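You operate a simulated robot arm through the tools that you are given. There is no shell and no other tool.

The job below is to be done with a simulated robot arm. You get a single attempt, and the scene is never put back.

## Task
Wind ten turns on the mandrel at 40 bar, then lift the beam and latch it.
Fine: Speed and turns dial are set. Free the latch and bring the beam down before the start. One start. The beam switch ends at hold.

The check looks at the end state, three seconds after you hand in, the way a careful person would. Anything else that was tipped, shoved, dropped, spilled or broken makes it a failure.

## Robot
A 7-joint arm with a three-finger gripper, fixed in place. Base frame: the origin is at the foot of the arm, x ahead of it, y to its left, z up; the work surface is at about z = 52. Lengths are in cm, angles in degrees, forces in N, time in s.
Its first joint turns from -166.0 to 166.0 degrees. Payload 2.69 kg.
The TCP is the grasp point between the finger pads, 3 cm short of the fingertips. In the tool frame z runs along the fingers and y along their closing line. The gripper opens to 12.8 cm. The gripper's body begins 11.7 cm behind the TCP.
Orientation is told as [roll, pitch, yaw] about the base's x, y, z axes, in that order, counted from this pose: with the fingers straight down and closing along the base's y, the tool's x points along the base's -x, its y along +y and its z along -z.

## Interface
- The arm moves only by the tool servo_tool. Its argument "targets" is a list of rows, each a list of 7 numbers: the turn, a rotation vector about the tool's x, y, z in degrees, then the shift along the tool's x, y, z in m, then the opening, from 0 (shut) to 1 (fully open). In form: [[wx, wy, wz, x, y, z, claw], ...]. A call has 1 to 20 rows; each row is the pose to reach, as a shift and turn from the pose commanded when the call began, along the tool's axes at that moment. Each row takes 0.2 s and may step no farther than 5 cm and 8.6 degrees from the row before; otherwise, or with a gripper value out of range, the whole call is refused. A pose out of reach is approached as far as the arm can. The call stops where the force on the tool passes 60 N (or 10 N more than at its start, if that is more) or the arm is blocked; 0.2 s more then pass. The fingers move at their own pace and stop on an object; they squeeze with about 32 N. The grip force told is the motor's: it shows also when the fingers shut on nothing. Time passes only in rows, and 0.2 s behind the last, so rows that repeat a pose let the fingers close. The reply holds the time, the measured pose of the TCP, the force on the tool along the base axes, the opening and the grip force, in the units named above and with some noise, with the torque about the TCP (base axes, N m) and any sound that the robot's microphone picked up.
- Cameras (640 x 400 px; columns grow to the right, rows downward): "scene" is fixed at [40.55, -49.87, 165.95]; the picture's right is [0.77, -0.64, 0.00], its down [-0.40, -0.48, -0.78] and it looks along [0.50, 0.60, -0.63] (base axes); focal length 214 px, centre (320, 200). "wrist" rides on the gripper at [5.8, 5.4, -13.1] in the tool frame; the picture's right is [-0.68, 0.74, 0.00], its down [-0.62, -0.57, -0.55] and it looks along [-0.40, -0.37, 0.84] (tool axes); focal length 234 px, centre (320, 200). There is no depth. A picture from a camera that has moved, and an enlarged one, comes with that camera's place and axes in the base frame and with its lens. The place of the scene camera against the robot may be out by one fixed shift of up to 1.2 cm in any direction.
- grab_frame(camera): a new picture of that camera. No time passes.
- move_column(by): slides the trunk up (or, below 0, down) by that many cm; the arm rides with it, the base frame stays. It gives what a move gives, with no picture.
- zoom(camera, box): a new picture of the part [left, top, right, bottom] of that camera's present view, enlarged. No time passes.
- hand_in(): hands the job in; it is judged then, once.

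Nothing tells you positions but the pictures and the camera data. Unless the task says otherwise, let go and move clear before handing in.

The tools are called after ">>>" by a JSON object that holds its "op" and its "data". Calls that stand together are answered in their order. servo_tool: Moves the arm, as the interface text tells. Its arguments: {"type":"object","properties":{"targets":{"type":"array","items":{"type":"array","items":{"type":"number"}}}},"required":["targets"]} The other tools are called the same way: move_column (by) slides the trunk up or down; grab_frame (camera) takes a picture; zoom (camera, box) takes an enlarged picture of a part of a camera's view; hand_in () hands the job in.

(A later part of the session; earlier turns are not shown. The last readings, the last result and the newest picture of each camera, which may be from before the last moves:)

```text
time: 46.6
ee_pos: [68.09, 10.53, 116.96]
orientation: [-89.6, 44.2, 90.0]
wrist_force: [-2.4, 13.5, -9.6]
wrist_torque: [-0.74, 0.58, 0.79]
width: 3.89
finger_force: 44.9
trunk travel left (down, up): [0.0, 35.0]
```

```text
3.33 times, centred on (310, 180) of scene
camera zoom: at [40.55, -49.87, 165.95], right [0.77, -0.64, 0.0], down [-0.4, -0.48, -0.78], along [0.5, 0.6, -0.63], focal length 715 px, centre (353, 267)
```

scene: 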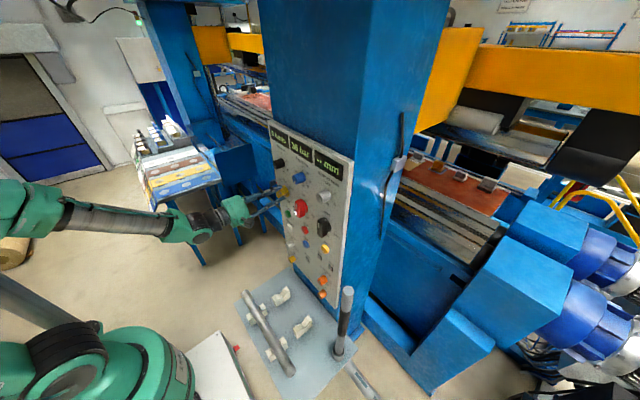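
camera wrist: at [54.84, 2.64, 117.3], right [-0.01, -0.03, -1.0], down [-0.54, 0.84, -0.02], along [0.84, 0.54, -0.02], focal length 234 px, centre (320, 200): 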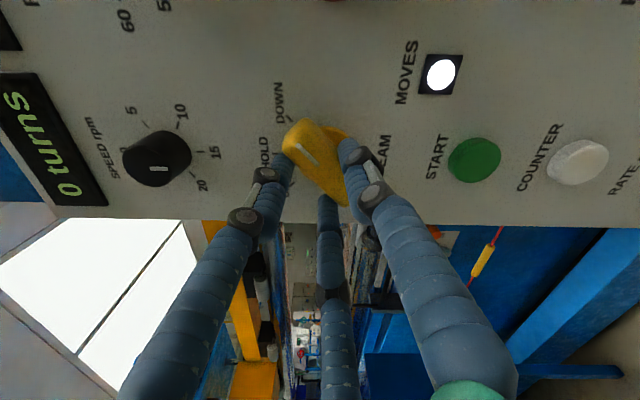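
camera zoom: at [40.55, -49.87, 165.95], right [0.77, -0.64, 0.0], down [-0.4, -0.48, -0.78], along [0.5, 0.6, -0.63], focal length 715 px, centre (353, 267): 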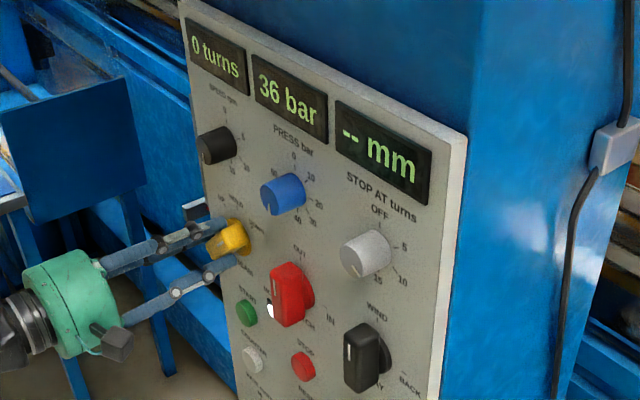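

The MOVES lamp is lit, the beam is coming down and pressure is building (36 bar). I'll wait while holding the switch.

>>> {"op": "servo_tool", "data": {"targets": [[0, 0, 0, 0, 0, 0, 0], [0, 0, 0, 0, 0, 0, 0], [0, 0, 0, 0, 0, 0, 0], [0, 0, 0, 0, 0, 0, 0], [0, 0, 0, 0, 0, 0, 0], [0, 0, 0, 0, 0, 0, 0], [0, 0, 0, 0, 0, 0, 0], [0, 0, 0, 0, 0, 0, 0], [0, 0, 0, 0, 0, 0, 0], [0, 0, 0, 0, 0, 0, 0], [0, 0, 0, 0, 0, 0, 0], [0, 0, 0, 0, 0, 0, 0]]}}

>>> {"op": "grab_frame", "data": {"camera": "scene"}}

>>> {"op": "zoom", "data": {"camera": "scene", "box": [260, 120, 360, 240]}}

```text
time: 49.2
ee_pos: [68.1, 10.56, 116.95]
orientation: [-89.6, 44.2, 90.0]
wrist_force: [-11.3, 17.5, -25.0]
wrist_torque: [-0.45, 0.58, 0.45]
width: 3.88
finger_force: 45.1
trunk travel left (down, up): [0.0, 35.0]
```

```text
taken
```

scene: 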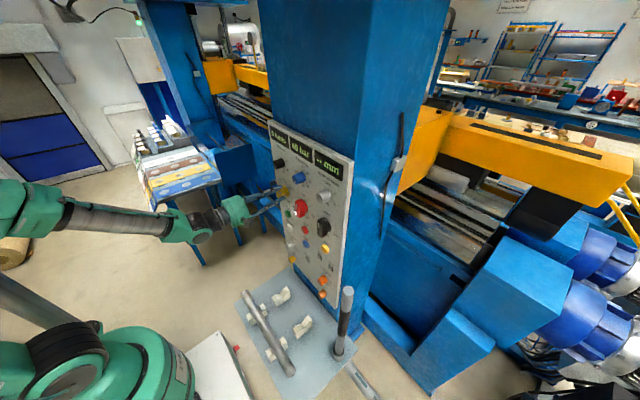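

```text
3.33 times, centred on (310, 180) of scene
camera zoom: at [40.55, -49.87, 165.95], right [0.77, -0.64, 0.0], down [-0.4, -0.48, -0.78], along [0.5, 0.6, -0.63], focal length 715 px, centre (353, 267)
```

zoom: 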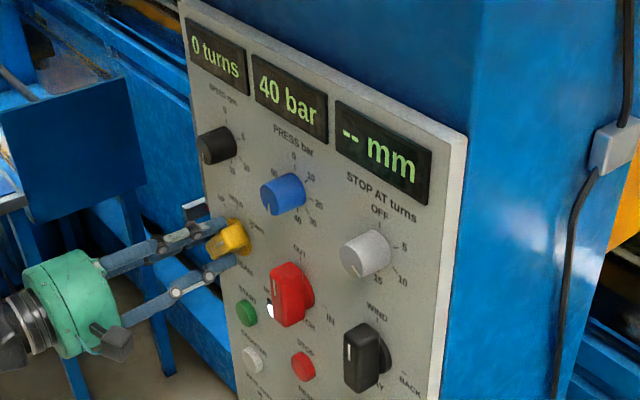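

Pressure reads 40 bar and the beam is still moving down. I'll wait until MOVES goes out.

>>> {"op": "servo_tool", "data": {"targets": [[0, 0, 0, 0, 0, 0, 0], [0, 0, 0, 0, 0, 0, 0], [0, 0, 0, 0, 0, 0, 0], [0, 0, 0, 0, 0, 0, 0], [0, 0, 0, 0, 0, 0, 0], [0, 0, 0, 0, 0, 0, 0], [0, 0, 0, 0, 0, 0, 0], [0, 0, 0, 0, 0, 0, 0], [0, 0, 0, 0, 0, 0, 0], [0, 0, 0, 0, 0, 0, 0], [0, 0, 0, 0, 0, 0, 0], [0, 0, 0, 0, 0, 0, 0]]}}

>>> {"op": "grab_frame", "data": {"camera": "scene"}}

>>> {"op": "zoom", "data": {"camera": "scene", "box": [260, 120, 360, 240]}}

>>> {"op": "grab_frame", "data": {"camera": "wrist"}}

```text
time: 51.9
ee_pos: [68.1, 10.63, 116.94]
orientation: [-89.5, 44.1, 90.0]
wrist_force: [-12.5, 14.3, -29.0]
wrist_torque: [-0.45, 0.71, 0.35]
width: 3.9
finger_force: 44.6
trunk travel left (down, up): [0.0, 35.0]
```

```text
taken
```

scene: 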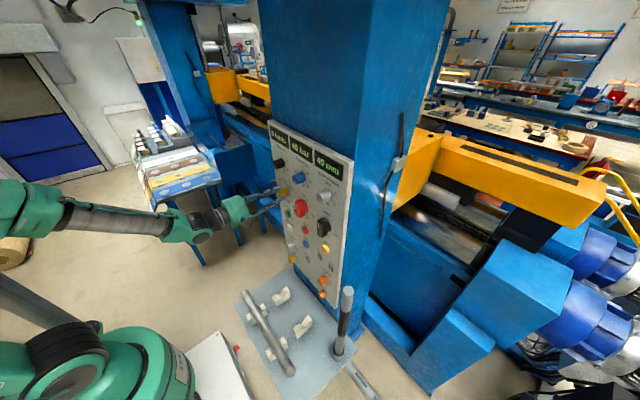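

```text
3.33 times, centred on (310, 180) of scene
camera zoom: at [40.55, -49.87, 165.95], right [0.77, -0.64, 0.0], down [-0.4, -0.48, -0.78], along [0.5, 0.6, -0.63], focal length 715 px, centre (353, 267)
```

zoom: 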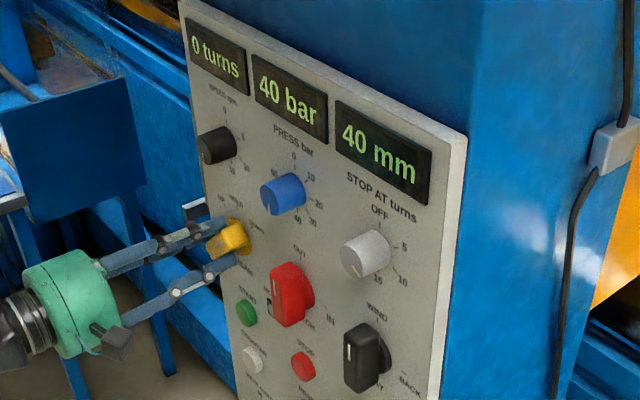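

```text
taken
camera wrist: at [54.85, 2.64, 117.32], right [-0.01, -0.03, -1.0], down [-0.54, 0.84, -0.02], along [0.84, 0.54, -0.02], focal length 234 px, centre (320, 200)
```

wrist: 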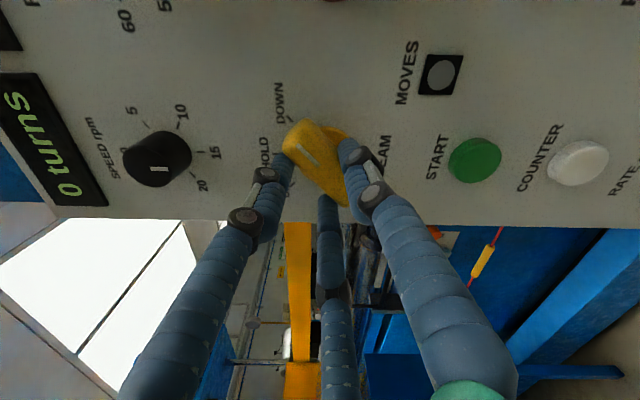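

The beam is down: MOVES is out, 40 bar and 40 mm show, and the counter reads 0. Before starting I'll check the lamps and the other dials.

>>> {"op": "zoom", "data": {"camera": "scene", "box": [285, 235, 350, 305]}}

>>> {"op": "zoom", "data": {"camera": "scene", "box": [310, 270, 340, 300]}}

>>> {"op": "zoom", "data": {"camera": "scene", "box": [390, 120, 640, 330]}}

```text
5.71 times, centred on (318, 270) of scene
camera zoom: at [40.55, -49.87, 165.95], right [0.77, -0.64, 0.0], down [-0.4, -0.48, -0.78], along [0.5, 0.6, -0.63], focal length 1226 px, centre (334, -200)
```

zoom: 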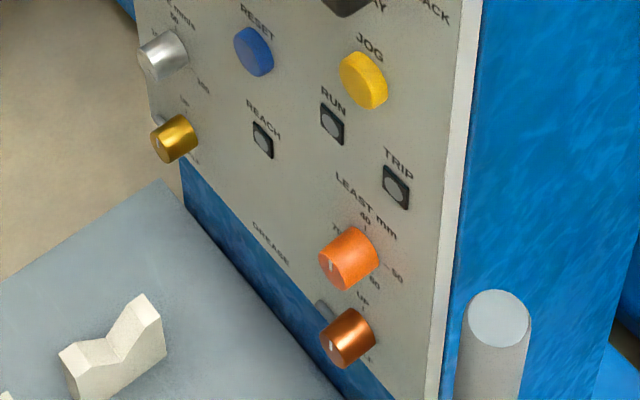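

```text
13.33 times, centred on (325, 285) of scene
camera zoom: at [40.55, -49.87, 165.95], right [0.77, -0.64, 0.0], down [-0.4, -0.48, -0.78], along [0.5, 0.6, -0.63], focal length 2860 px, centre (253, -933)
```

zoom: 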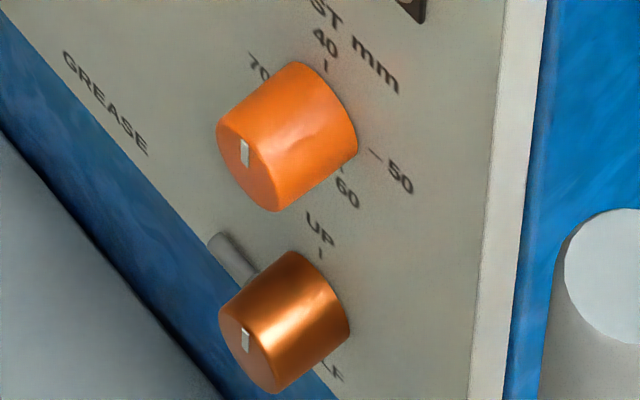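

```text
1.90 times, centred on (515, 225) of scene
camera zoom: at [40.55, -49.87, 165.95], right [0.77, -0.64, 0.0], down [-0.4, -0.48, -0.78], along [0.5, 0.6, -0.63], focal length 408 px, centre (-51, 152)
```

zoom: 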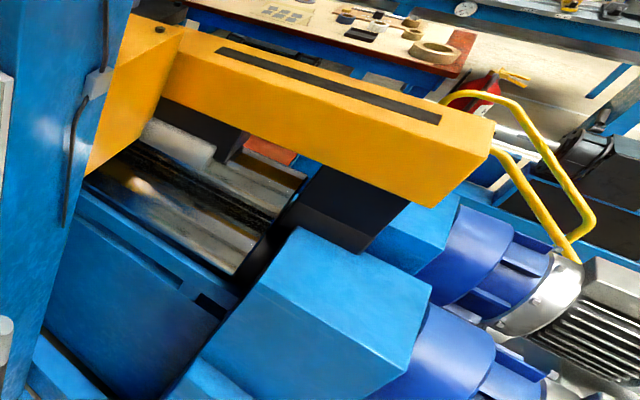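

All lamps are dark, with no trip, and LEAST sits at 40. I'll release the beam switch at DOWN and back away.

>>> {"op": "servo_tool", "data": {"targets": [[0, 0, 0, 0, 0, 0, 0.3], [0, 0, 0, 0, 0, 0, 0.6], [0, 0, 0, 0, 0, 0, 0.8], [0, 0, 0, 0, 0, -0.025, 0.8], [0, 0, 0, 0, 0, -0.05, 0.8], [0, 0, 0, 0, 0, -0.07, 0.8]]}}

>>> {"op": "zoom", "data": {"camera": "scene", "box": [260, 120, 360, 240]}}

>>> {"op": "grab_frame", "data": {"camera": "wrist"}}

```text
time: 53.2
ee_pos: [61.17, 10.54, 117.16]
orientation: [-89.8, 44.0, 89.7]
wrist_force: [-0.8, -0.3, -0.3]
wrist_torque: [0.01, 0.01, -0.03]
width: 10.24
finger_force: 0.0
trunk travel left (down, up): [0.0, 35.0]
```

```text
3.33 times, centred on (310, 180) of scene
camera zoom: at [40.55, -49.87, 165.95], right [0.77, -0.64, 0.0], down [-0.4, -0.48, -0.78], along [0.5, 0.6, -0.63], focal length 715 px, centre (353, 267)
```

zoom: 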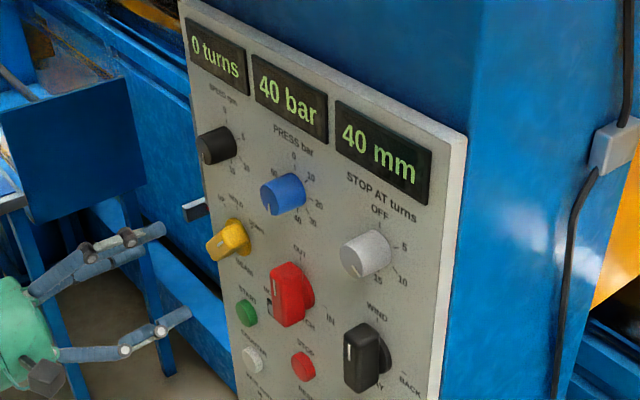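

```text
taken
camera wrist: at [47.89, 2.57, 117.43], right [0.0, -0.03, -1.0], down [-0.54, 0.84, -0.02], along [0.84, 0.54, -0.02], focal length 234 px, centre (320, 200)
```

wrist: 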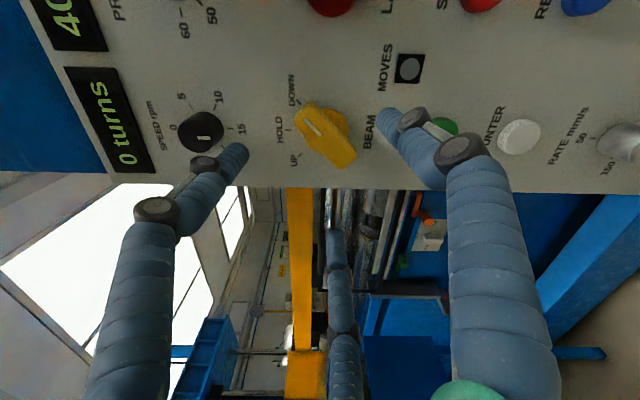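

The switch stays at DOWN by itself. Now I'll close the fingers to a point and move in front of START, around y 9.95, z 104.8.

>>> {"op": "servo_tool", "data": {"targets": [[0, 0, 0, -0.02, 0.023, 0, 0.4], [0, 0, 0, -0.041, 0.047, 0, 0], [0, 0, 0, -0.061, 0.07, 0, 0], [0, 0, 0, -0.0816, 0.0931, 0, 0], [0, 0, 0, -0.0816, 0.0931, 0.01, 0], [0, 0, 0, -0.0816, 0.0931, 0.01, 0]]}}

>>> {"op": "grab_frame", "data": {"camera": "wrist"}}

>>> {"op": "zoom", "data": {"camera": "scene", "box": [250, 190, 330, 250]}}

```text
time: 54.6
ee_pos: [61.96, 9.98, 104.64]
orientation: [-89.8, 44.2, 89.9]
wrist_force: [-0.2, -0.4, -1.4]
wrist_torque: [-0.03, -0.04, 0.0]
width: 0.24
finger_force: 31.6
trunk travel left (down, up): [0.0, 35.0]
```

```text
taken
camera wrist: at [48.73, 1.95, 105.03], right [0.0, -0.03, -1.0], down [-0.54, 0.84, -0.02], along [0.84, 0.54, -0.02], focal length 234 px, centre (320, 200)
```

wrist: 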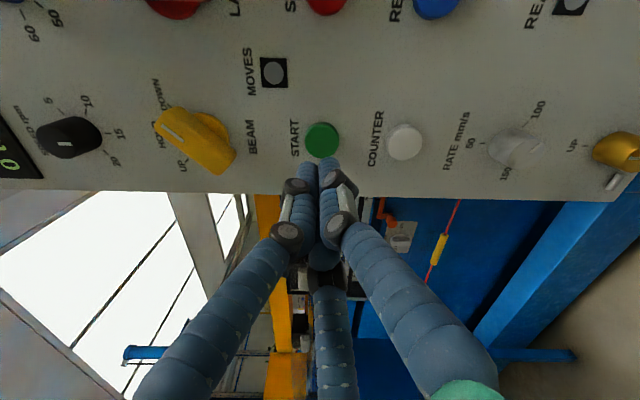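

```text
6.67 times, centred on (290, 220) of scene
camera zoom: at [40.55, -49.87, 165.95], right [0.77, -0.64, 0.0], down [-0.4, -0.48, -0.78], along [0.5, 0.6, -0.63], focal length 1430 px, centre (520, 67)
```

zoom: 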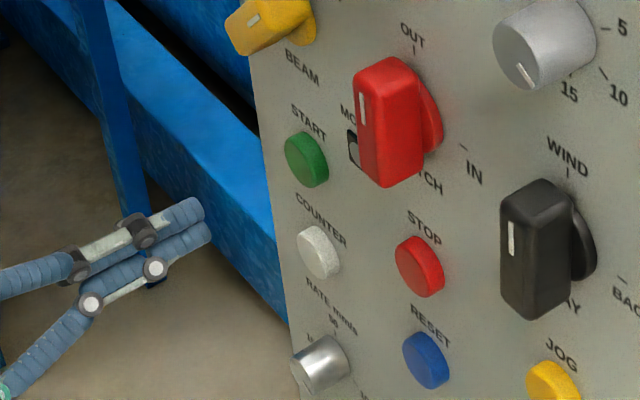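

The tip lines up within a few millimetres of START. I'll come close without pressing yet.

>>> {"op": "servo_tool", "data": {"targets": [[0, 0, 0, 0.0005, 0.001, 0.02, 0], [0, 0, 0, 0.0007, 0.002, 0.04, 0], [0, 0, 0, 0.0007, 0.002, 0.05, 0], [0, 0, 0, 0.0007, 0.002, 0.05, 0]]}}

>>> {"op": "zoom", "data": {"camera": "wrist", "box": [260, 90, 400, 200]}}

>>> {"op": "zoom", "data": {"camera": "scene", "box": [260, 190, 330, 250]}}

```text
time: 55.6
ee_pos: [67.14, 9.75, 104.71]
orientation: [-89.7, 44.2, 89.9]
wrist_force: [0.4, -0.2, 0.6]
wrist_torque: [-0.03, 0.02, 0.0]
width: 0.21
finger_force: 31.2
trunk travel left (down, up): [0.0, 35.0]
```

```text
3.64 times, centred on (330, 145) of wrist
camera zoom: at [53.84, 1.81, 105.05], right [0.0, -0.03, -1.0], down [-0.54, 0.84, -0.02], along [0.84, 0.54, -0.02], focal length 852 px, centre (284, 400)
```

zoom: 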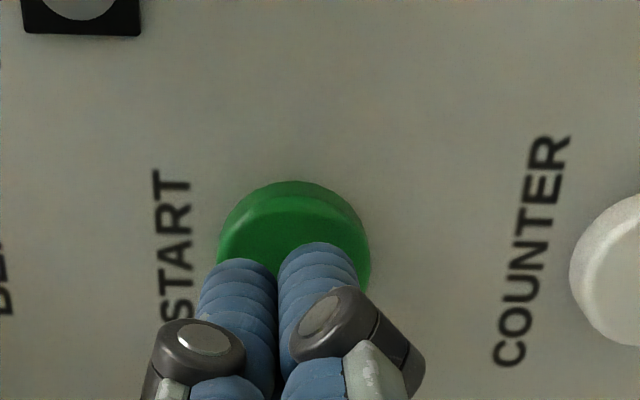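

```text
6.67 times, centred on (295, 220) of scene
camera zoom: at [40.55, -49.87, 165.95], right [0.77, -0.64, 0.0], down [-0.4, -0.48, -0.78], along [0.5, 0.6, -0.63], focal length 1430 px, centre (487, 67)
```

zoom: 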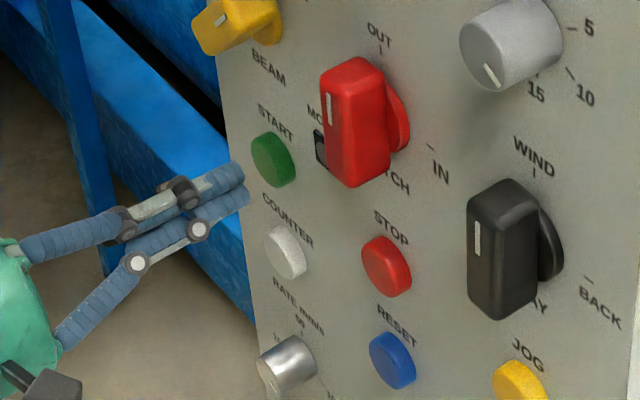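

The tip is aimed at the button with about a centimetre to go. I'll advance in small steps and watch for force.

>>> {"op": "servo_tool", "data": {"targets": [[0, 0, 0, -0.001, 0.001, 0.004, 0], [0, 0, 0, -0.001, 0.001, 0.007, 0], [0, 0, 0, -0.001, 0.001, 0.009, 0], [0, 0, 0, -0.001, 0.001, 0.011, 0]]}}

>>> {"op": "zoom", "data": {"camera": "wrist", "box": [260, 90, 400, 200]}}

>>> {"op": "zoom", "data": {"camera": "scene", "box": [260, 120, 360, 270]}}

```text
time: 56.6
ee_pos: [68.16, 9.65, 104.39]
orientation: [-89.8, 44.2, 89.9]
wrist_force: [-0.1, 0.6, 0.6]
wrist_torque: [-0.01, 0.01, 0.0]
width: 0.2
finger_force: 31.6
trunk travel left (down, up): [0.0, 35.0]
```

```text
3.64 times, centred on (330, 145) of wrist
camera zoom: at [54.84, 1.74, 104.78], right [0.0, -0.03, -1.0], down [-0.54, 0.84, -0.02], along [0.84, 0.54, -0.02], focal length 852 px, centre (284, 400)
```

zoom: 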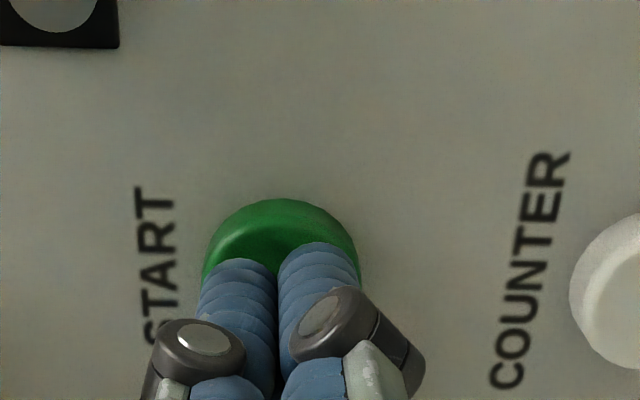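

```text
2.67 times, centred on (310, 195) of scene
camera zoom: at [40.55, -49.87, 165.95], right [0.77, -0.64, 0.0], down [-0.4, -0.48, -0.78], along [0.5, 0.6, -0.63], focal length 572 px, centre (347, 213)
```

zoom: 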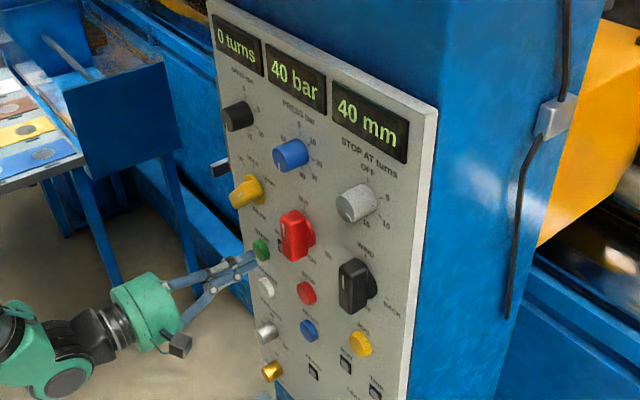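

Still no contact at tip x ≈ 71.2. I'll continue in small steps.

>>> {"op": "servo_tool", "data": {"targets": [[0, 0, 0, 0, 0, 0.002, 0], [0, 0, 0, 0, 0, 0.004, 0], [0, 0, 0, 0, 0, 0.005, 0]]}}

>>> {"op": "zoom", "data": {"camera": "scene", "box": [260, 120, 360, 270]}}

```text
time: 57.5
ee_pos: [68.59, 9.53, 104.52]
orientation: [-89.6, 44.3, 90.0]
wrist_force: [0.1, 0.5, -0.1]
wrist_torque: [0.01, -0.03, 0.02]
width: 0.17
finger_force: 31.3
trunk travel left (down, up): [0.0, 35.0]
```

```text
2.67 times, centred on (310, 195) of scene
camera zoom: at [40.55, -49.87, 165.95], right [0.77, -0.64, 0.0], down [-0.4, -0.48, -0.78], along [0.5, 0.6, -0.63], focal length 572 px, centre (347, 213)
```

zoom: 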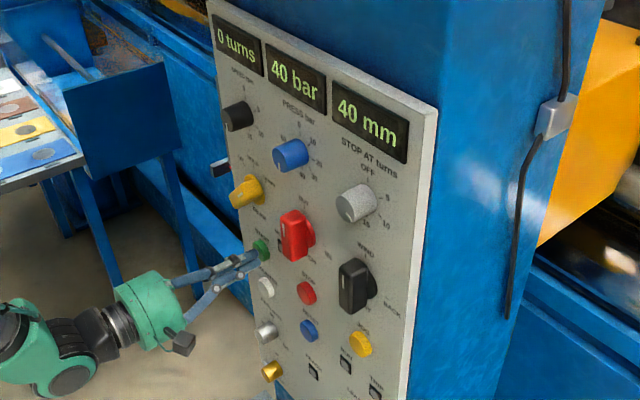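

>>> {"op": "servo_tool", "data": {"targets": [[0, 0, 0, 0, 0, 0.002, 0], [0, 0, 0, 0, 0, 0.004, 0], [0, 0, 0, 0, 0, 0.006, 0]]}}

>>> {"op": "zoom", "data": {"camera": "scene", "box": [260, 120, 360, 270]}}

>>> {"op": "zoom", "data": {"camera": "wrist", "box": [260, 90, 400, 200]}}

```text
time: 58.2
ee_pos: [69.23, 9.6, 104.42]
orientation: [-89.7, 44.2, 89.8]
wrist_force: [-0.8, -0.1, 0.7]
wrist_torque: [0.01, -0.01, 0.01]
width: 0.22
finger_force: 31.6
trunk travel left (down, up): [0.0, 35.0]
```

```text
2.67 times, centred on (310, 195) of scene
camera zoom: at [40.55, -49.87, 165.95], right [0.77, -0.64, 0.0], down [-0.4, -0.48, -0.78], along [0.5, 0.6, -0.63], focal length 572 px, centre (347, 213)
```

zoom: 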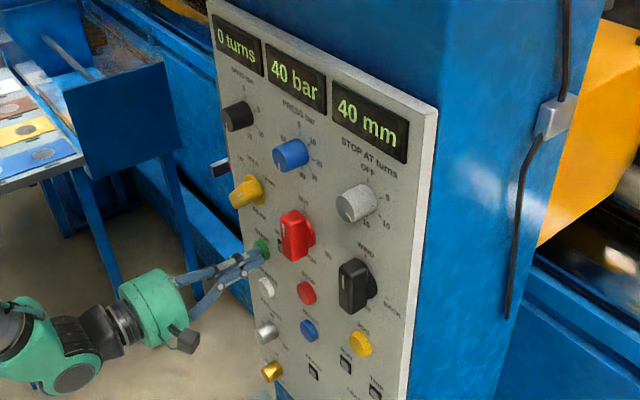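

```text
3.64 times, centred on (330, 145) of wrist
camera zoom: at [55.98, 1.64, 104.84], right [0.0, -0.03, -1.0], down [-0.54, 0.84, -0.02], along [0.84, 0.54, -0.02], focal length 852 px, centre (284, 400)
```

zoom: 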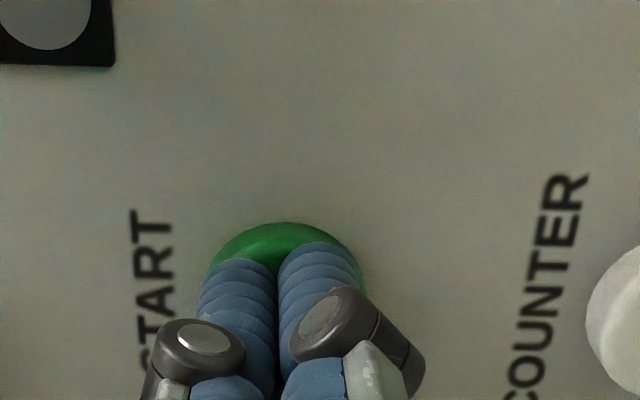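

Not touching yet, so the panel sits a bit deeper than I had estimated. I'll continue.

>>> {"op": "servo_tool", "data": {"targets": [[0, 0, 0, 0, 0, 0.002, 0], [0, 0, 0, 0, 0, 0.004, 0], [0, 0, 0, 0, 0, 0.006, 0]]}}

>>> {"op": "zoom", "data": {"camera": "scene", "box": [260, 120, 360, 270]}}

>>> {"op": "zoom", "data": {"camera": "wrist", "box": [260, 90, 400, 200]}}

```text
time: 59.0
ee_pos: [69.71, 9.6, 104.44]
orientation: [-89.7, 44.2, 89.8]
wrist_force: [-15.6, -2.0, 0.4]
wrist_torque: [0.01, -0.02, 0.02]
width: 0.6
finger_force: 31.4
trunk travel left (down, up): [0.0, 35.0]
heard: click
```

```text
2.67 times, centred on (310, 195) of scene
camera zoom: at [40.55, -49.87, 165.95], right [0.77, -0.64, 0.0], down [-0.4, -0.48, -0.78], along [0.5, 0.6, -0.63], focal length 572 px, centre (347, 213)
```

zoom: 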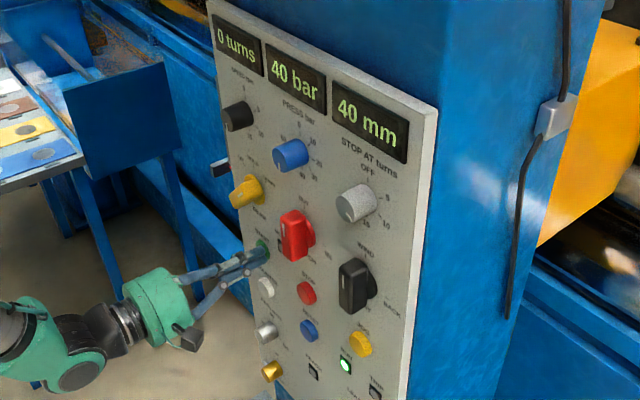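

```text
3.64 times, centred on (330, 145) of wrist
camera zoom: at [56.51, 1.64, 104.76], right [0.0, -0.03, -1.0], down [-0.54, 0.84, -0.02], along [0.84, 0.54, -0.02], focal length 852 px, centre (284, 400)
```

zoom: 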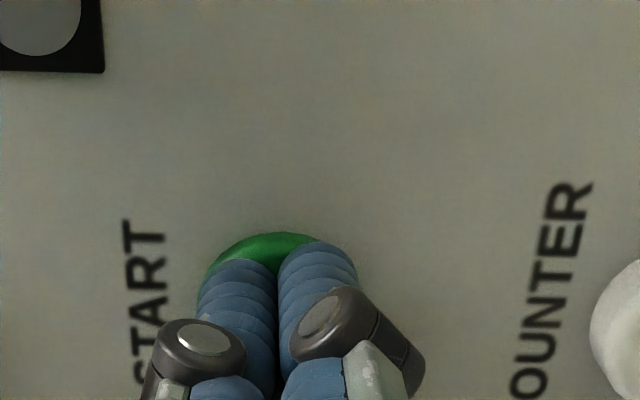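

The button clicked and RUN is lit green. I'll back off and watch the turns count.

>>> {"op": "servo_tool", "data": {"targets": [[0, 0, 0, 0, 0, -0.02, 0], [0, 0, 0, 0, 0, -0.05, 0], [0, 0, 0, 0, 0, -0.08, 0]]}}

>>> {"op": "zoom", "data": {"camera": "scene", "box": [260, 120, 360, 270]}}

```text
time: 59.9
ee_pos: [61.81, 9.58, 104.52]
orientation: [-89.7, 44.2, 89.9]
wrist_force: [1.0, -0.2, -0.8]
wrist_torque: [-0.02, 0.0, 0.02]
width: 0.19
finger_force: 31.1
trunk travel left (down, up): [0.0, 35.0]
```

```text
2.67 times, centred on (310, 195) of scene
camera zoom: at [40.55, -49.87, 165.95], right [0.77, -0.64, 0.0], down [-0.4, -0.48, -0.78], along [0.5, 0.6, -0.63], focal length 572 px, centre (347, 213)
```

zoom: 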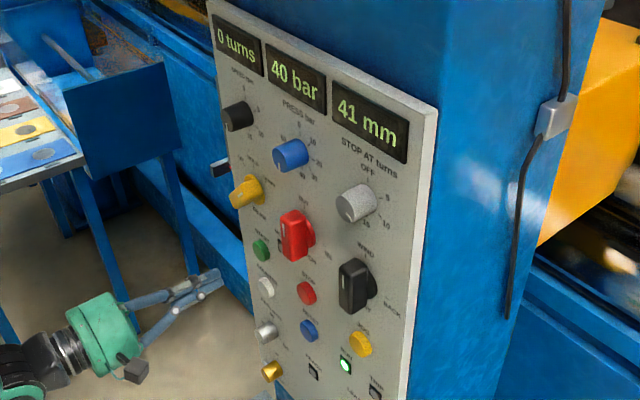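

Winding is under way (41 mm). While waiting I'll return to the stand-off in front of BEAM and open the jaws.

>>> {"op": "servo_tool", "data": {"targets": [[0, 0, 0, 0.02, -0.024, -0.002, 0], [0, 0, 0, 0.04, -0.048, -0.004, 0.4], [0, 0, 0, 0.06, -0.072, -0.005, 0.8], [0, 0, 0, 0.081, -0.097, -0.005, 0.8], [0, 0, 0, 0.081, -0.097, -0.005, 0.8], [0, 0, 0, 0.081, -0.097, -0.005, 0.8], [0, 0, 0, 0.081, -0.097, -0.005, 0.8], [0, 0, 0, 0.081, -0.097, -0.005, 0.8], [0, 0, 0, 0.081, -0.097, -0.005, 0.8], [0, 0, 0, 0.081, -0.097, -0.005, 0.8], [0, 0, 0, 0.081, -0.097, -0.005, 0.8], [0, 0, 0, 0.081, -0.097, -0.005, 0.8], [0, 0, 0, 0.081, -0.097, -0.005, 0.8], [0, 0, 0, 0.081, -0.097, -0.005, 0.8], [0, 0, 0, 0.081, -0.097, -0.005, 0.8], [0, 0, 0, 0.081, -0.097, -0.005, 0.8], [0, 0, 0, 0.081, -0.097, -0.005, 0.8], [0, 0, 0, 0.081, -0.097, -0.005, 0.8], [0, 0, 0, 0.081, -0.097, -0.005, 0.8], [0, 0, 0, 0.081, -0.097, -0.005, 0.8]]}}

>>> {"op": "zoom", "data": {"camera": "scene", "box": [260, 120, 360, 270]}}

>>> {"op": "grab_frame", "data": {"camera": "scene"}}

```text
time: 64.0
ee_pos: [61.42, 10.52, 117.22]
orientation: [-89.7, 44.1, 89.9]
wrist_force: [0.6, -0.3, -0.2]
wrist_torque: [0.02, 0.01, -0.01]
width: 10.22
finger_force: 0.1
trunk travel left (down, up): [0.0, 35.0]
```

```text
2.67 times, centred on (310, 195) of scene
camera zoom: at [40.55, -49.87, 165.95], right [0.77, -0.64, 0.0], down [-0.4, -0.48, -0.78], along [0.5, 0.6, -0.63], focal length 572 px, centre (347, 213)
```

zoom: 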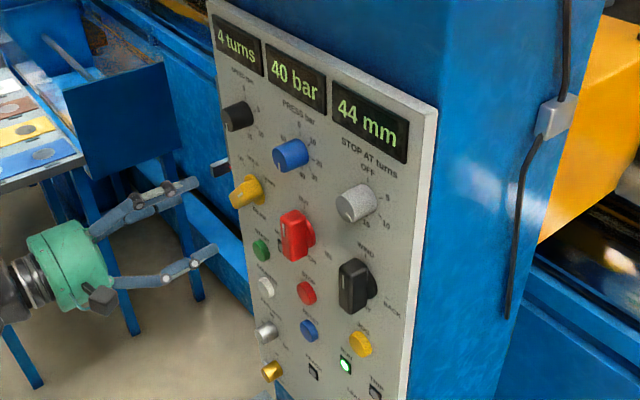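

```text
taken
```

scene: 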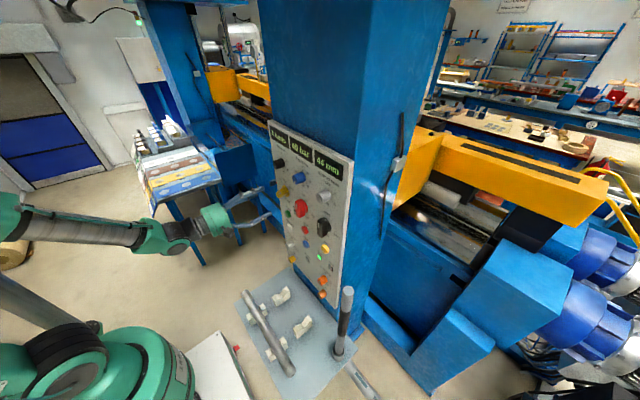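

The counter shows 4 turns, at 40 bar and 44 mm. I'll keep waiting.

>>> {"op": "servo_tool", "data": {"targets": [[0, 0, 0, 0, 0, 0, 0.8], [0, 0, 0, 0, 0, 0, 0.8], [0, 0, 0, 0, 0, 0, 0.8], [0, 0, 0, 0, 0, 0, 0.8], [0, 0, 0, 0, 0, 0, 0.8], [0, 0, 0, 0, 0, 0, 0.8], [0, 0, 0, 0, 0, 0, 0.8], [0, 0, 0, 0, 0, 0, 0.8], [0, 0, 0, 0, 0, 0, 0.8], [0, 0, 0, 0, 0, 0, 0.8], [0, 0, 0, 0, 0, 0, 0.8], [0, 0, 0, 0, 0, 0, 0.8], [0, 0, 0, 0, 0, 0, 0.8], [0, 0, 0, 0, 0, 0, 0.8], [0, 0, 0, 0, 0, 0, 0.8], [0, 0, 0, 0, 0, 0, 0.8], [0, 0, 0, 0, 0, 0, 0.8], [0, 0, 0, 0, 0, 0, 0.8], [0, 0, 0, 0, 0, 0, 0.8], [0, 0, 0, 0, 0, 0, 0.8]]}}

>>> {"op": "zoom", "data": {"camera": "scene", "box": [260, 120, 360, 270]}}

```text
time: 68.2
ee_pos: [61.48, 10.61, 117.11]
orientation: [-89.7, 44.2, 89.9]
wrist_force: [0.0, 0.1, 0.5]
wrist_torque: [0.0, -0.03, -0.02]
width: 10.22
finger_force: 0.0
trunk travel left (down, up): [0.0, 35.0]
```

```text
2.67 times, centred on (310, 195) of scene
camera zoom: at [40.55, -49.87, 165.95], right [0.77, -0.64, 0.0], down [-0.4, -0.48, -0.78], along [0.5, 0.6, -0.63], focal length 572 px, centre (347, 213)
```

zoom: 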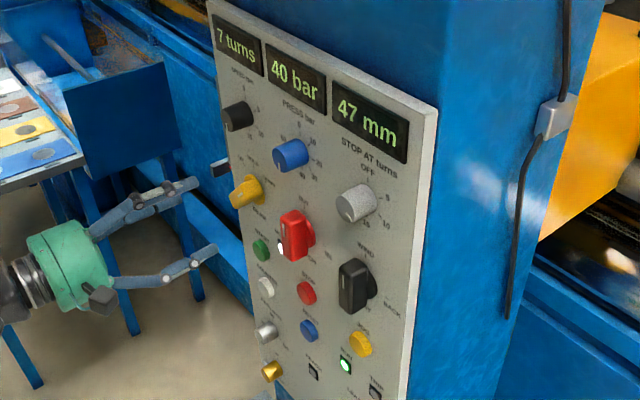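

Now 7 turns and 47 mm. I'll wait for the stop at ten.

>>> {"op": "servo_tool", "data": {"targets": [[0, 0, 0, 0, 0, 0, 0.8], [0, 0, 0, 0, 0, 0, 0.8], [0, 0, 0, 0, 0, 0, 0.8], [0, 0, 0, 0, 0, 0, 0.8], [0, 0, 0, 0, 0, 0, 0.8], [0, 0, 0, 0, 0, 0, 0.8], [0, 0, 0, 0, 0, 0, 0.8], [0, 0, 0, 0, 0, 0, 0.8], [0, 0, 0, 0, 0, 0, 0.8], [0, 0, 0, 0, 0, 0, 0.8], [0, 0, 0, 0, 0, 0, 0.8], [0, 0, 0, 0, 0, 0, 0.8], [0, 0, 0, 0, 0, 0, 0.8], [0, 0, 0, 0, 0, 0, 0.8], [0, 0, 0, 0, 0, 0, 0.8], [0, 0, 0, 0, 0, 0, 0.8], [0, 0, 0, 0, 0, 0, 0.8], [0, 0, 0, 0, 0, 0, 0.8], [0, 0, 0, 0, 0, 0, 0.8], [0, 0, 0, 0, 0, 0, 0.8]]}}

>>> {"op": "zoom", "data": {"camera": "scene", "box": [260, 120, 360, 270]}}

```text
time: 72.5
ee_pos: [61.51, 10.59, 117.18]
orientation: [-89.7, 44.2, 89.9]
wrist_force: [-0.3, 0.9, 0.2]
wrist_torque: [-0.01, 0.0, 0.02]
width: 10.23
finger_force: 0.1
trunk travel left (down, up): [0.0, 35.0]
```

```text
2.67 times, centred on (310, 195) of scene
camera zoom: at [40.55, -49.87, 165.95], right [0.77, -0.64, 0.0], down [-0.4, -0.48, -0.78], along [0.5, 0.6, -0.63], focal length 572 px, centre (347, 213)
```

zoom: 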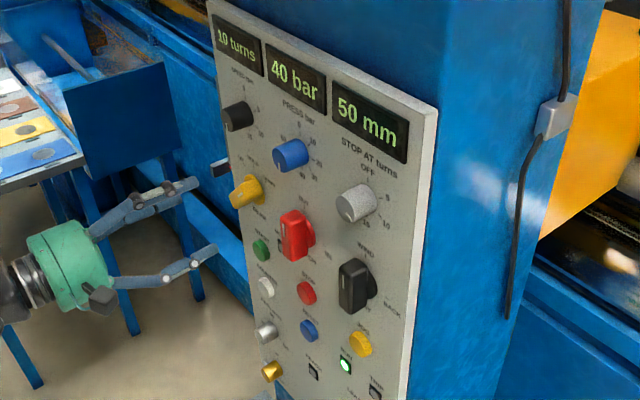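

It reads 10 turns and 50 mm, but RUN is still lit. I'll wait briefly and check that it has really stopped.

>>> {"op": "servo_tool", "data": {"targets": [[0, 0, 0, 0, 0, 0, 0.8], [0, 0, 0, 0, 0, 0, 0.8]]}}

>>> {"op": "zoom", "data": {"camera": "scene", "box": [260, 120, 360, 270]}}

```text
time: 73.0
ee_pos: [61.53, 10.5, 117.15]
orientation: [-89.7, 44.2, 90.0]
wrist_force: [-0.3, -0.2, 0.9]
wrist_torque: [0.02, 0.0, 0.0]
width: 10.26
finger_force: 0.0
trunk travel left (down, up): [0.0, 35.0]
```

```text
2.67 times, centred on (310, 195) of scene
camera zoom: at [40.55, -49.87, 165.95], right [0.77, -0.64, 0.0], down [-0.4, -0.48, -0.78], along [0.5, 0.6, -0.63], focal length 572 px, centre (347, 213)
```

zoom: 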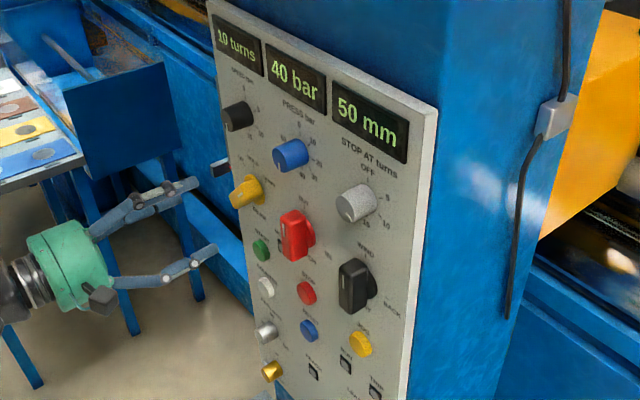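

RUN is out with the counter at 10 turns. Now I'll go back onto the BEAM handle to lift the beam.

>>> {"op": "servo_tool", "data": {"targets": [[0, 0, 0, -0.001, 0.001, 0.025, 0.8], [0, 0, 0, -0.001, 0.001, 0.05, 0.8], [0, 0, 0, -0.001, 0.001, 0.067, 0.8], [0, 0, 0, -0.001, 0.001, 0.067, 0.8], [0, 0, 0, -0.001, 0.001, 0.067, 0.5], [0, 0, 0, -0.001, 0.001, 0.067, 0.3], [0, 0, 0, -0.001, 0.001, 0.067, 0.15], [0, 0, 0, -0.001, 0.001, 0.067, 0.0], [0, 0, 0, -0.001, 0.001, 0.067, 0.0]]}}

>>> {"op": "grab_frame", "data": {"camera": "wrist"}}

>>> {"op": "zoom", "data": {"camera": "scene", "box": [250, 160, 330, 220]}}

```text
time: 75.0
ee_pos: [68.2, 10.41, 117.03]
orientation: [-89.7, 44.1, 89.9]
wrist_force: [0.7, -2.7, -2.2]
wrist_torque: [-0.54, -0.05, -0.13]
width: 3.91
finger_force: 45.0
trunk travel left (down, up): [0.0, 35.0]
```

```text
taken
camera wrist: at [54.82, 2.64, 117.3], right [0.0, -0.03, -1.0], down [-0.54, 0.84, -0.02], along [0.84, 0.54, -0.02], focal length 234 px, centre (320, 200)
```

wrist: 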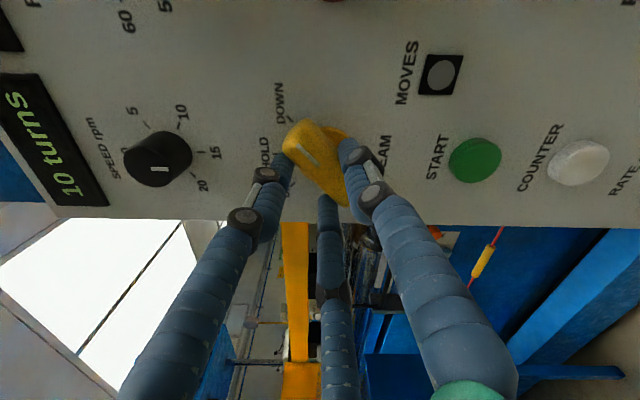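

```text
6.67 times, centred on (290, 190) of scene
camera zoom: at [40.55, -49.87, 165.95], right [0.77, -0.64, 0.0], down [-0.4, -0.48, -0.78], along [0.5, 0.6, -0.63], focal length 1430 px, centre (520, 267)
```

zoom: 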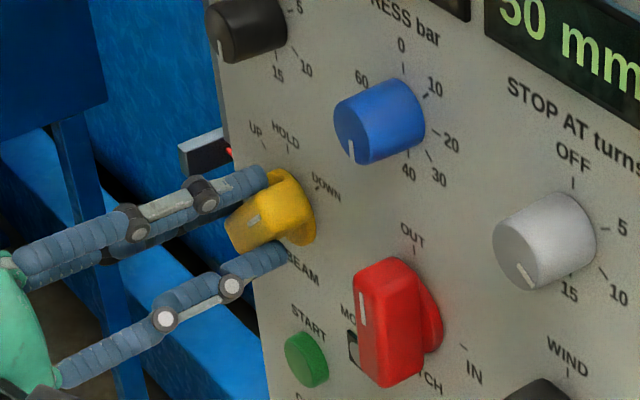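

Clean grip with almost no force. I'll turn counter-clockwise, past HOLD to UP.

>>> {"op": "servo_tool", "data": {"targets": [[0, 0, -8, -0.0012, 0.0001, 0, 0], [0, 0, -16, -0.0023, 0.0003, 0, 0], [0, 0, -24, -0.0035, 0.0007, 0, 0], [0, 0, -32, -0.0045, 0.0013, 0, 0], [0, 0, -40, -0.0055, 0.002, 0, 0], [0, 0, -48, -0.0063, 0.0028, 0, 0], [0, 0, -56, -0.007, 0.0037, 0, 0], [0, 0, -64, -0.0076, 0.0048, 0, 0], [0, 0, -72, -0.0081, 0.0059, 0, 0], [0, 0, -80, -0.0084, 0.007, 0, 0], [0, 0, -87, -0.0085, 0.0081, 0, 0], [0, 0, -91, -0.0085, 0.0086, 0, 0]]}}

>>> {"op": "grab_frame", "data": {"camera": "wrist"}}

>>> {"op": "zoom", "data": {"camera": "scene", "box": [250, 120, 350, 220]}}

>>> {"op": "grab_frame", "data": {"camera": "scene"}}

```text
time: 77.7
ee_pos: [68.05, 10.41, 115.92]
orientation: [90.0, 44.8, -90.4]
wrist_force: [6.3, -13.9, 17.2]
wrist_torque: [0.19, -0.7, 0.04]
width: 3.88
finger_force: 45.0
trunk travel left (down, up): [0.0, 35.0]
```

```text
taken
camera wrist: at [54.87, 10.89, 123.95], right [-0.01, -1.0, 0.05], down [-0.55, -0.04, -0.84], along [0.84, -0.03, -0.55], focal length 234 px, centre (320, 200)
```

wrist: 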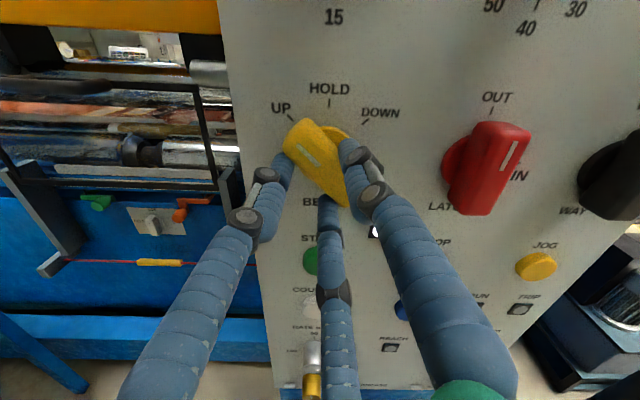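

```text
4.00 times, centred on (300, 170) of scene
camera zoom: at [40.55, -49.87, 165.95], right [0.77, -0.64, 0.0], down [-0.4, -0.48, -0.78], along [0.5, 0.6, -0.63], focal length 858 px, centre (400, 320)
```

zoom: 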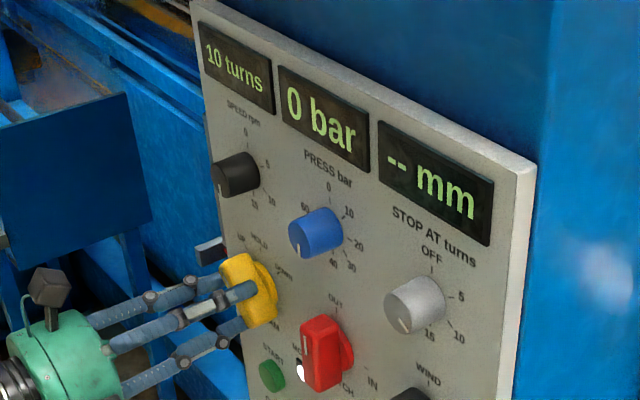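

```text
taken
```

scene: 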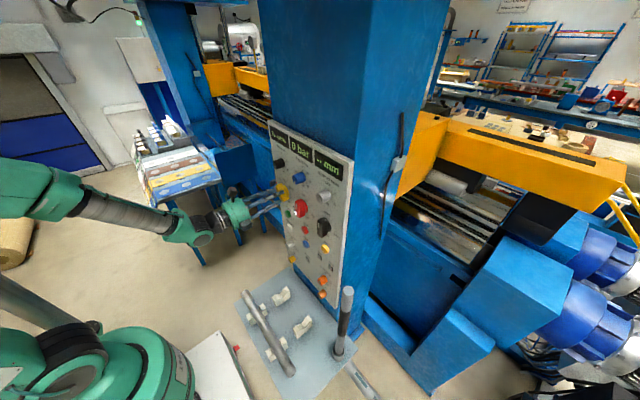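

BEAM is at UP, MOVES is lit and the beam is rising. I'll hold and wait.

>>> {"op": "servo_tool", "data": {"targets": [[0, 0, 0, 0, 0, 0, 0], [0, 0, 0, 0, 0, 0, 0], [0, 0, 0, 0, 0, 0, 0], [0, 0, 0, 0, 0, 0, 0], [0, 0, 0, 0, 0, 0, 0], [0, 0, 0, 0, 0, 0, 0], [0, 0, 0, 0, 0, 0, 0], [0, 0, 0, 0, 0, 0, 0], [0, 0, 0, 0, 0, 0, 0], [0, 0, 0, 0, 0, 0, 0], [0, 0, 0, 0, 0, 0, 0], [0, 0, 0, 0, 0, 0, 0], [0, 0, 0, 0, 0, 0, 0], [0, 0, 0, 0, 0, 0, 0], [0, 0, 0, 0, 0, 0, 0], [0, 0, 0, 0, 0, 0, 0], [0, 0, 0, 0, 0, 0, 0], [0, 0, 0, 0, 0, 0, 0], [0, 0, 0, 0, 0, 0, 0], [0, 0, 0, 0, 0, 0, 0]]}}

>>> {"op": "grab_frame", "data": {"camera": "scene"}}

>>> {"op": "zoom", "data": {"camera": "scene", "box": [250, 120, 350, 220]}}

```text
time: 81.8
ee_pos: [68.1, 10.46, 115.93]
orientation: [90.0, 44.8, -90.4]
wrist_force: [16.6, -9.7, 38.4]
wrist_torque: [-0.08, -0.91, -0.09]
width: 3.91
finger_force: 45.0
trunk travel left (down, up): [0.0, 35.0]
```

```text
taken
```

scene: 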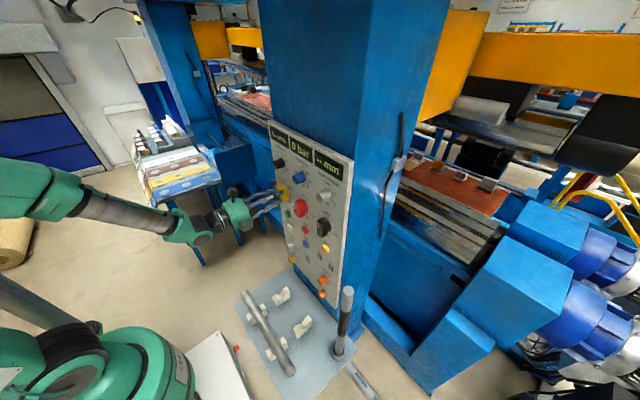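

```text
4.00 times, centred on (300, 170) of scene
camera zoom: at [40.55, -49.87, 165.95], right [0.77, -0.64, 0.0], down [-0.4, -0.48, -0.78], along [0.5, 0.6, -0.63], focal length 858 px, centre (400, 320)
```

zoom: 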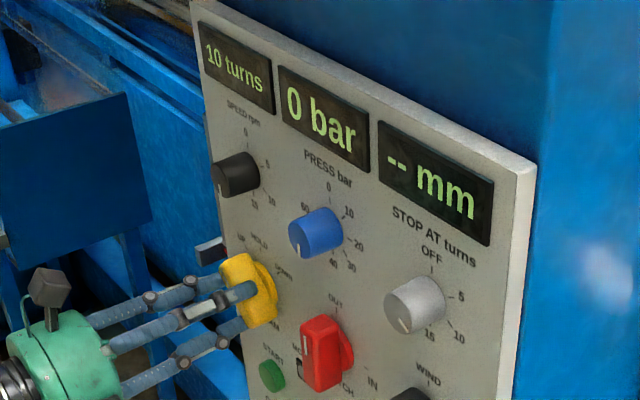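

MOVES has gone out and the beam is back at its top position. I'll turn the switch 45° clockwise to HOLD.

>>> {"op": "servo_tool", "data": {"targets": [[0, 0, 8, 0.0012, 0.0001, 0, 0], [0, 0, 16, 0.0023, 0.0003, 0, 0], [0, 0, 24, 0.0035, 0.0007, 0, 0], [0, 0, 32, 0.0045, 0.0013, 0, 0], [0, 0, 40, 0.0055, 0.002, 0, 0], [0, 0, 45, 0.006, 0.0025, 0, 0], [0, 0, 45, 0.006, 0.0025, 0, 0]]}}

>>> {"op": "grab_frame", "data": {"camera": "wrist"}}

>>> {"op": "zoom", "data": {"camera": "wrist", "box": [250, 80, 390, 220]}}

>>> {"op": "zoom", "data": {"camera": "scene", "box": [250, 120, 350, 220]}}

```text
time: 83.5
ee_pos: [68.02, 10.64, 116.47]
orientation: [11.8, 90.0, -168.6]
wrist_force: [12.0, -13.1, 33.2]
wrist_torque: [-0.24, -1.05, -0.2]
width: 3.85
finger_force: 44.7
trunk travel left (down, up): [0.0, 35.0]
```

```text
taken
camera wrist: at [54.83, 5.39, 122.35], right [-0.01, -0.74, -0.68], down [-0.55, 0.57, -0.61], along [0.84, 0.37, -0.41], focal length 234 px, centre (320, 200)
```

wrist: 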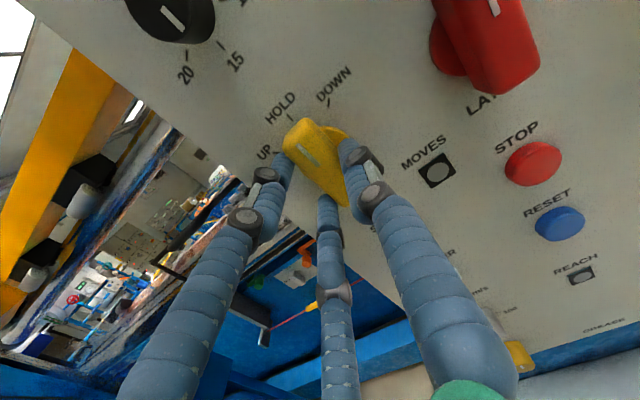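

```text
2.86 times, centred on (320, 150) of wrist
camera zoom: at [54.83, 5.39, 122.35], right [-0.01, -0.74, -0.68], down [-0.55, 0.57, -0.61], along [0.84, 0.37, -0.41], focal length 669 px, centre (320, 343)
```

zoom: 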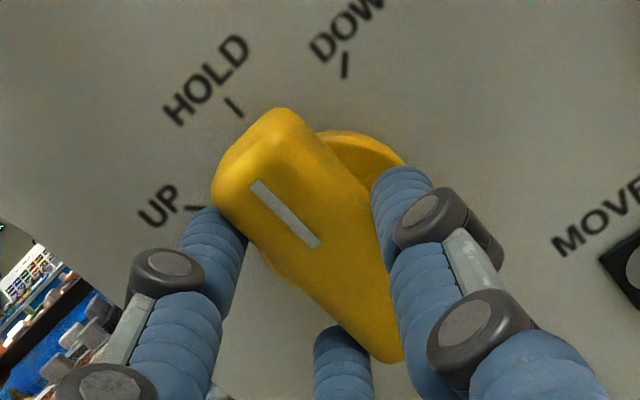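

```text
4.00 times, centred on (300, 170) of scene
camera zoom: at [40.55, -49.87, 165.95], right [0.77, -0.64, 0.0], down [-0.4, -0.48, -0.78], along [0.5, 0.6, -0.63], focal length 858 px, centre (400, 320)
```

zoom: 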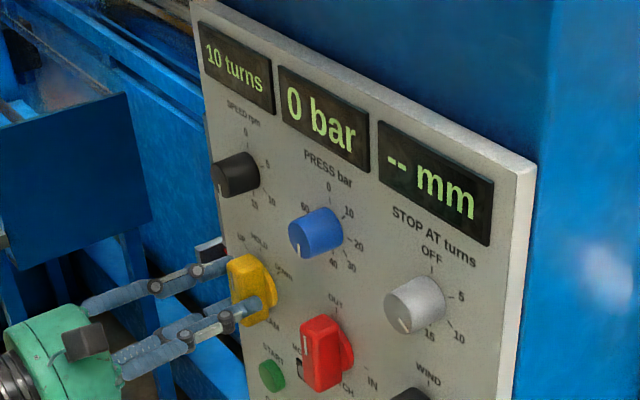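

The switch is at HOLD, MOVES is dark and the beam is staying up. I'll release, back out and move over to LATCH.

>>> {"op": "servo_tool", "data": {"targets": [[0, 0, 0, 0, 0, 0, 0.3], [0, 0, 0, 0, 0, 0, 0.6], [0, 0, 0, 0, 0, 0, 0.8], [0, 0, 0, 0, 0, -0.025, 0.8], [0, 0, 0, 0, 0, -0.05, 0.8], [0, 0, 0, 0, 0, -0.065, 0.8]]}}

>>> {"op": "zoom", "data": {"camera": "scene", "box": [250, 120, 350, 220]}}

>>> {"op": "grab_frame", "data": {"camera": "wrist"}}

```text
time: 84.8
ee_pos: [61.68, 10.87, 116.26]
orientation: [34.2, 89.7, -146.2]
wrist_force: [0.8, -0.2, 0.0]
wrist_torque: [-0.01, -0.01, -0.01]
width: 10.25
finger_force: 0.1
trunk travel left (down, up): [0.0, 35.0]
```

```text
4.00 times, centred on (300, 170) of scene
camera zoom: at [40.55, -49.87, 165.95], right [0.77, -0.64, 0.0], down [-0.4, -0.48, -0.78], along [0.5, 0.6, -0.63], focal length 858 px, centre (400, 320)
```

zoom: 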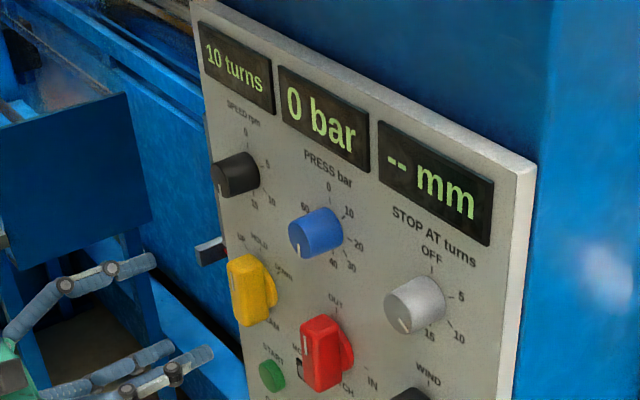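

```text
taken
camera wrist: at [48.38, 5.54, 122.2], right [-0.01, -0.74, -0.67], down [-0.55, 0.57, -0.62], along [0.84, 0.36, -0.41], focal length 234 px, centre (320, 200)
```

wrist: 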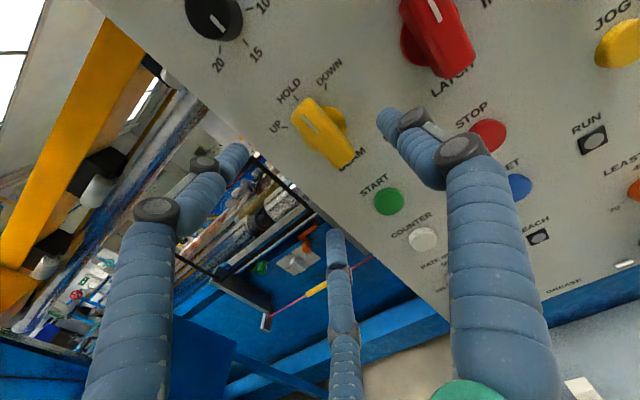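

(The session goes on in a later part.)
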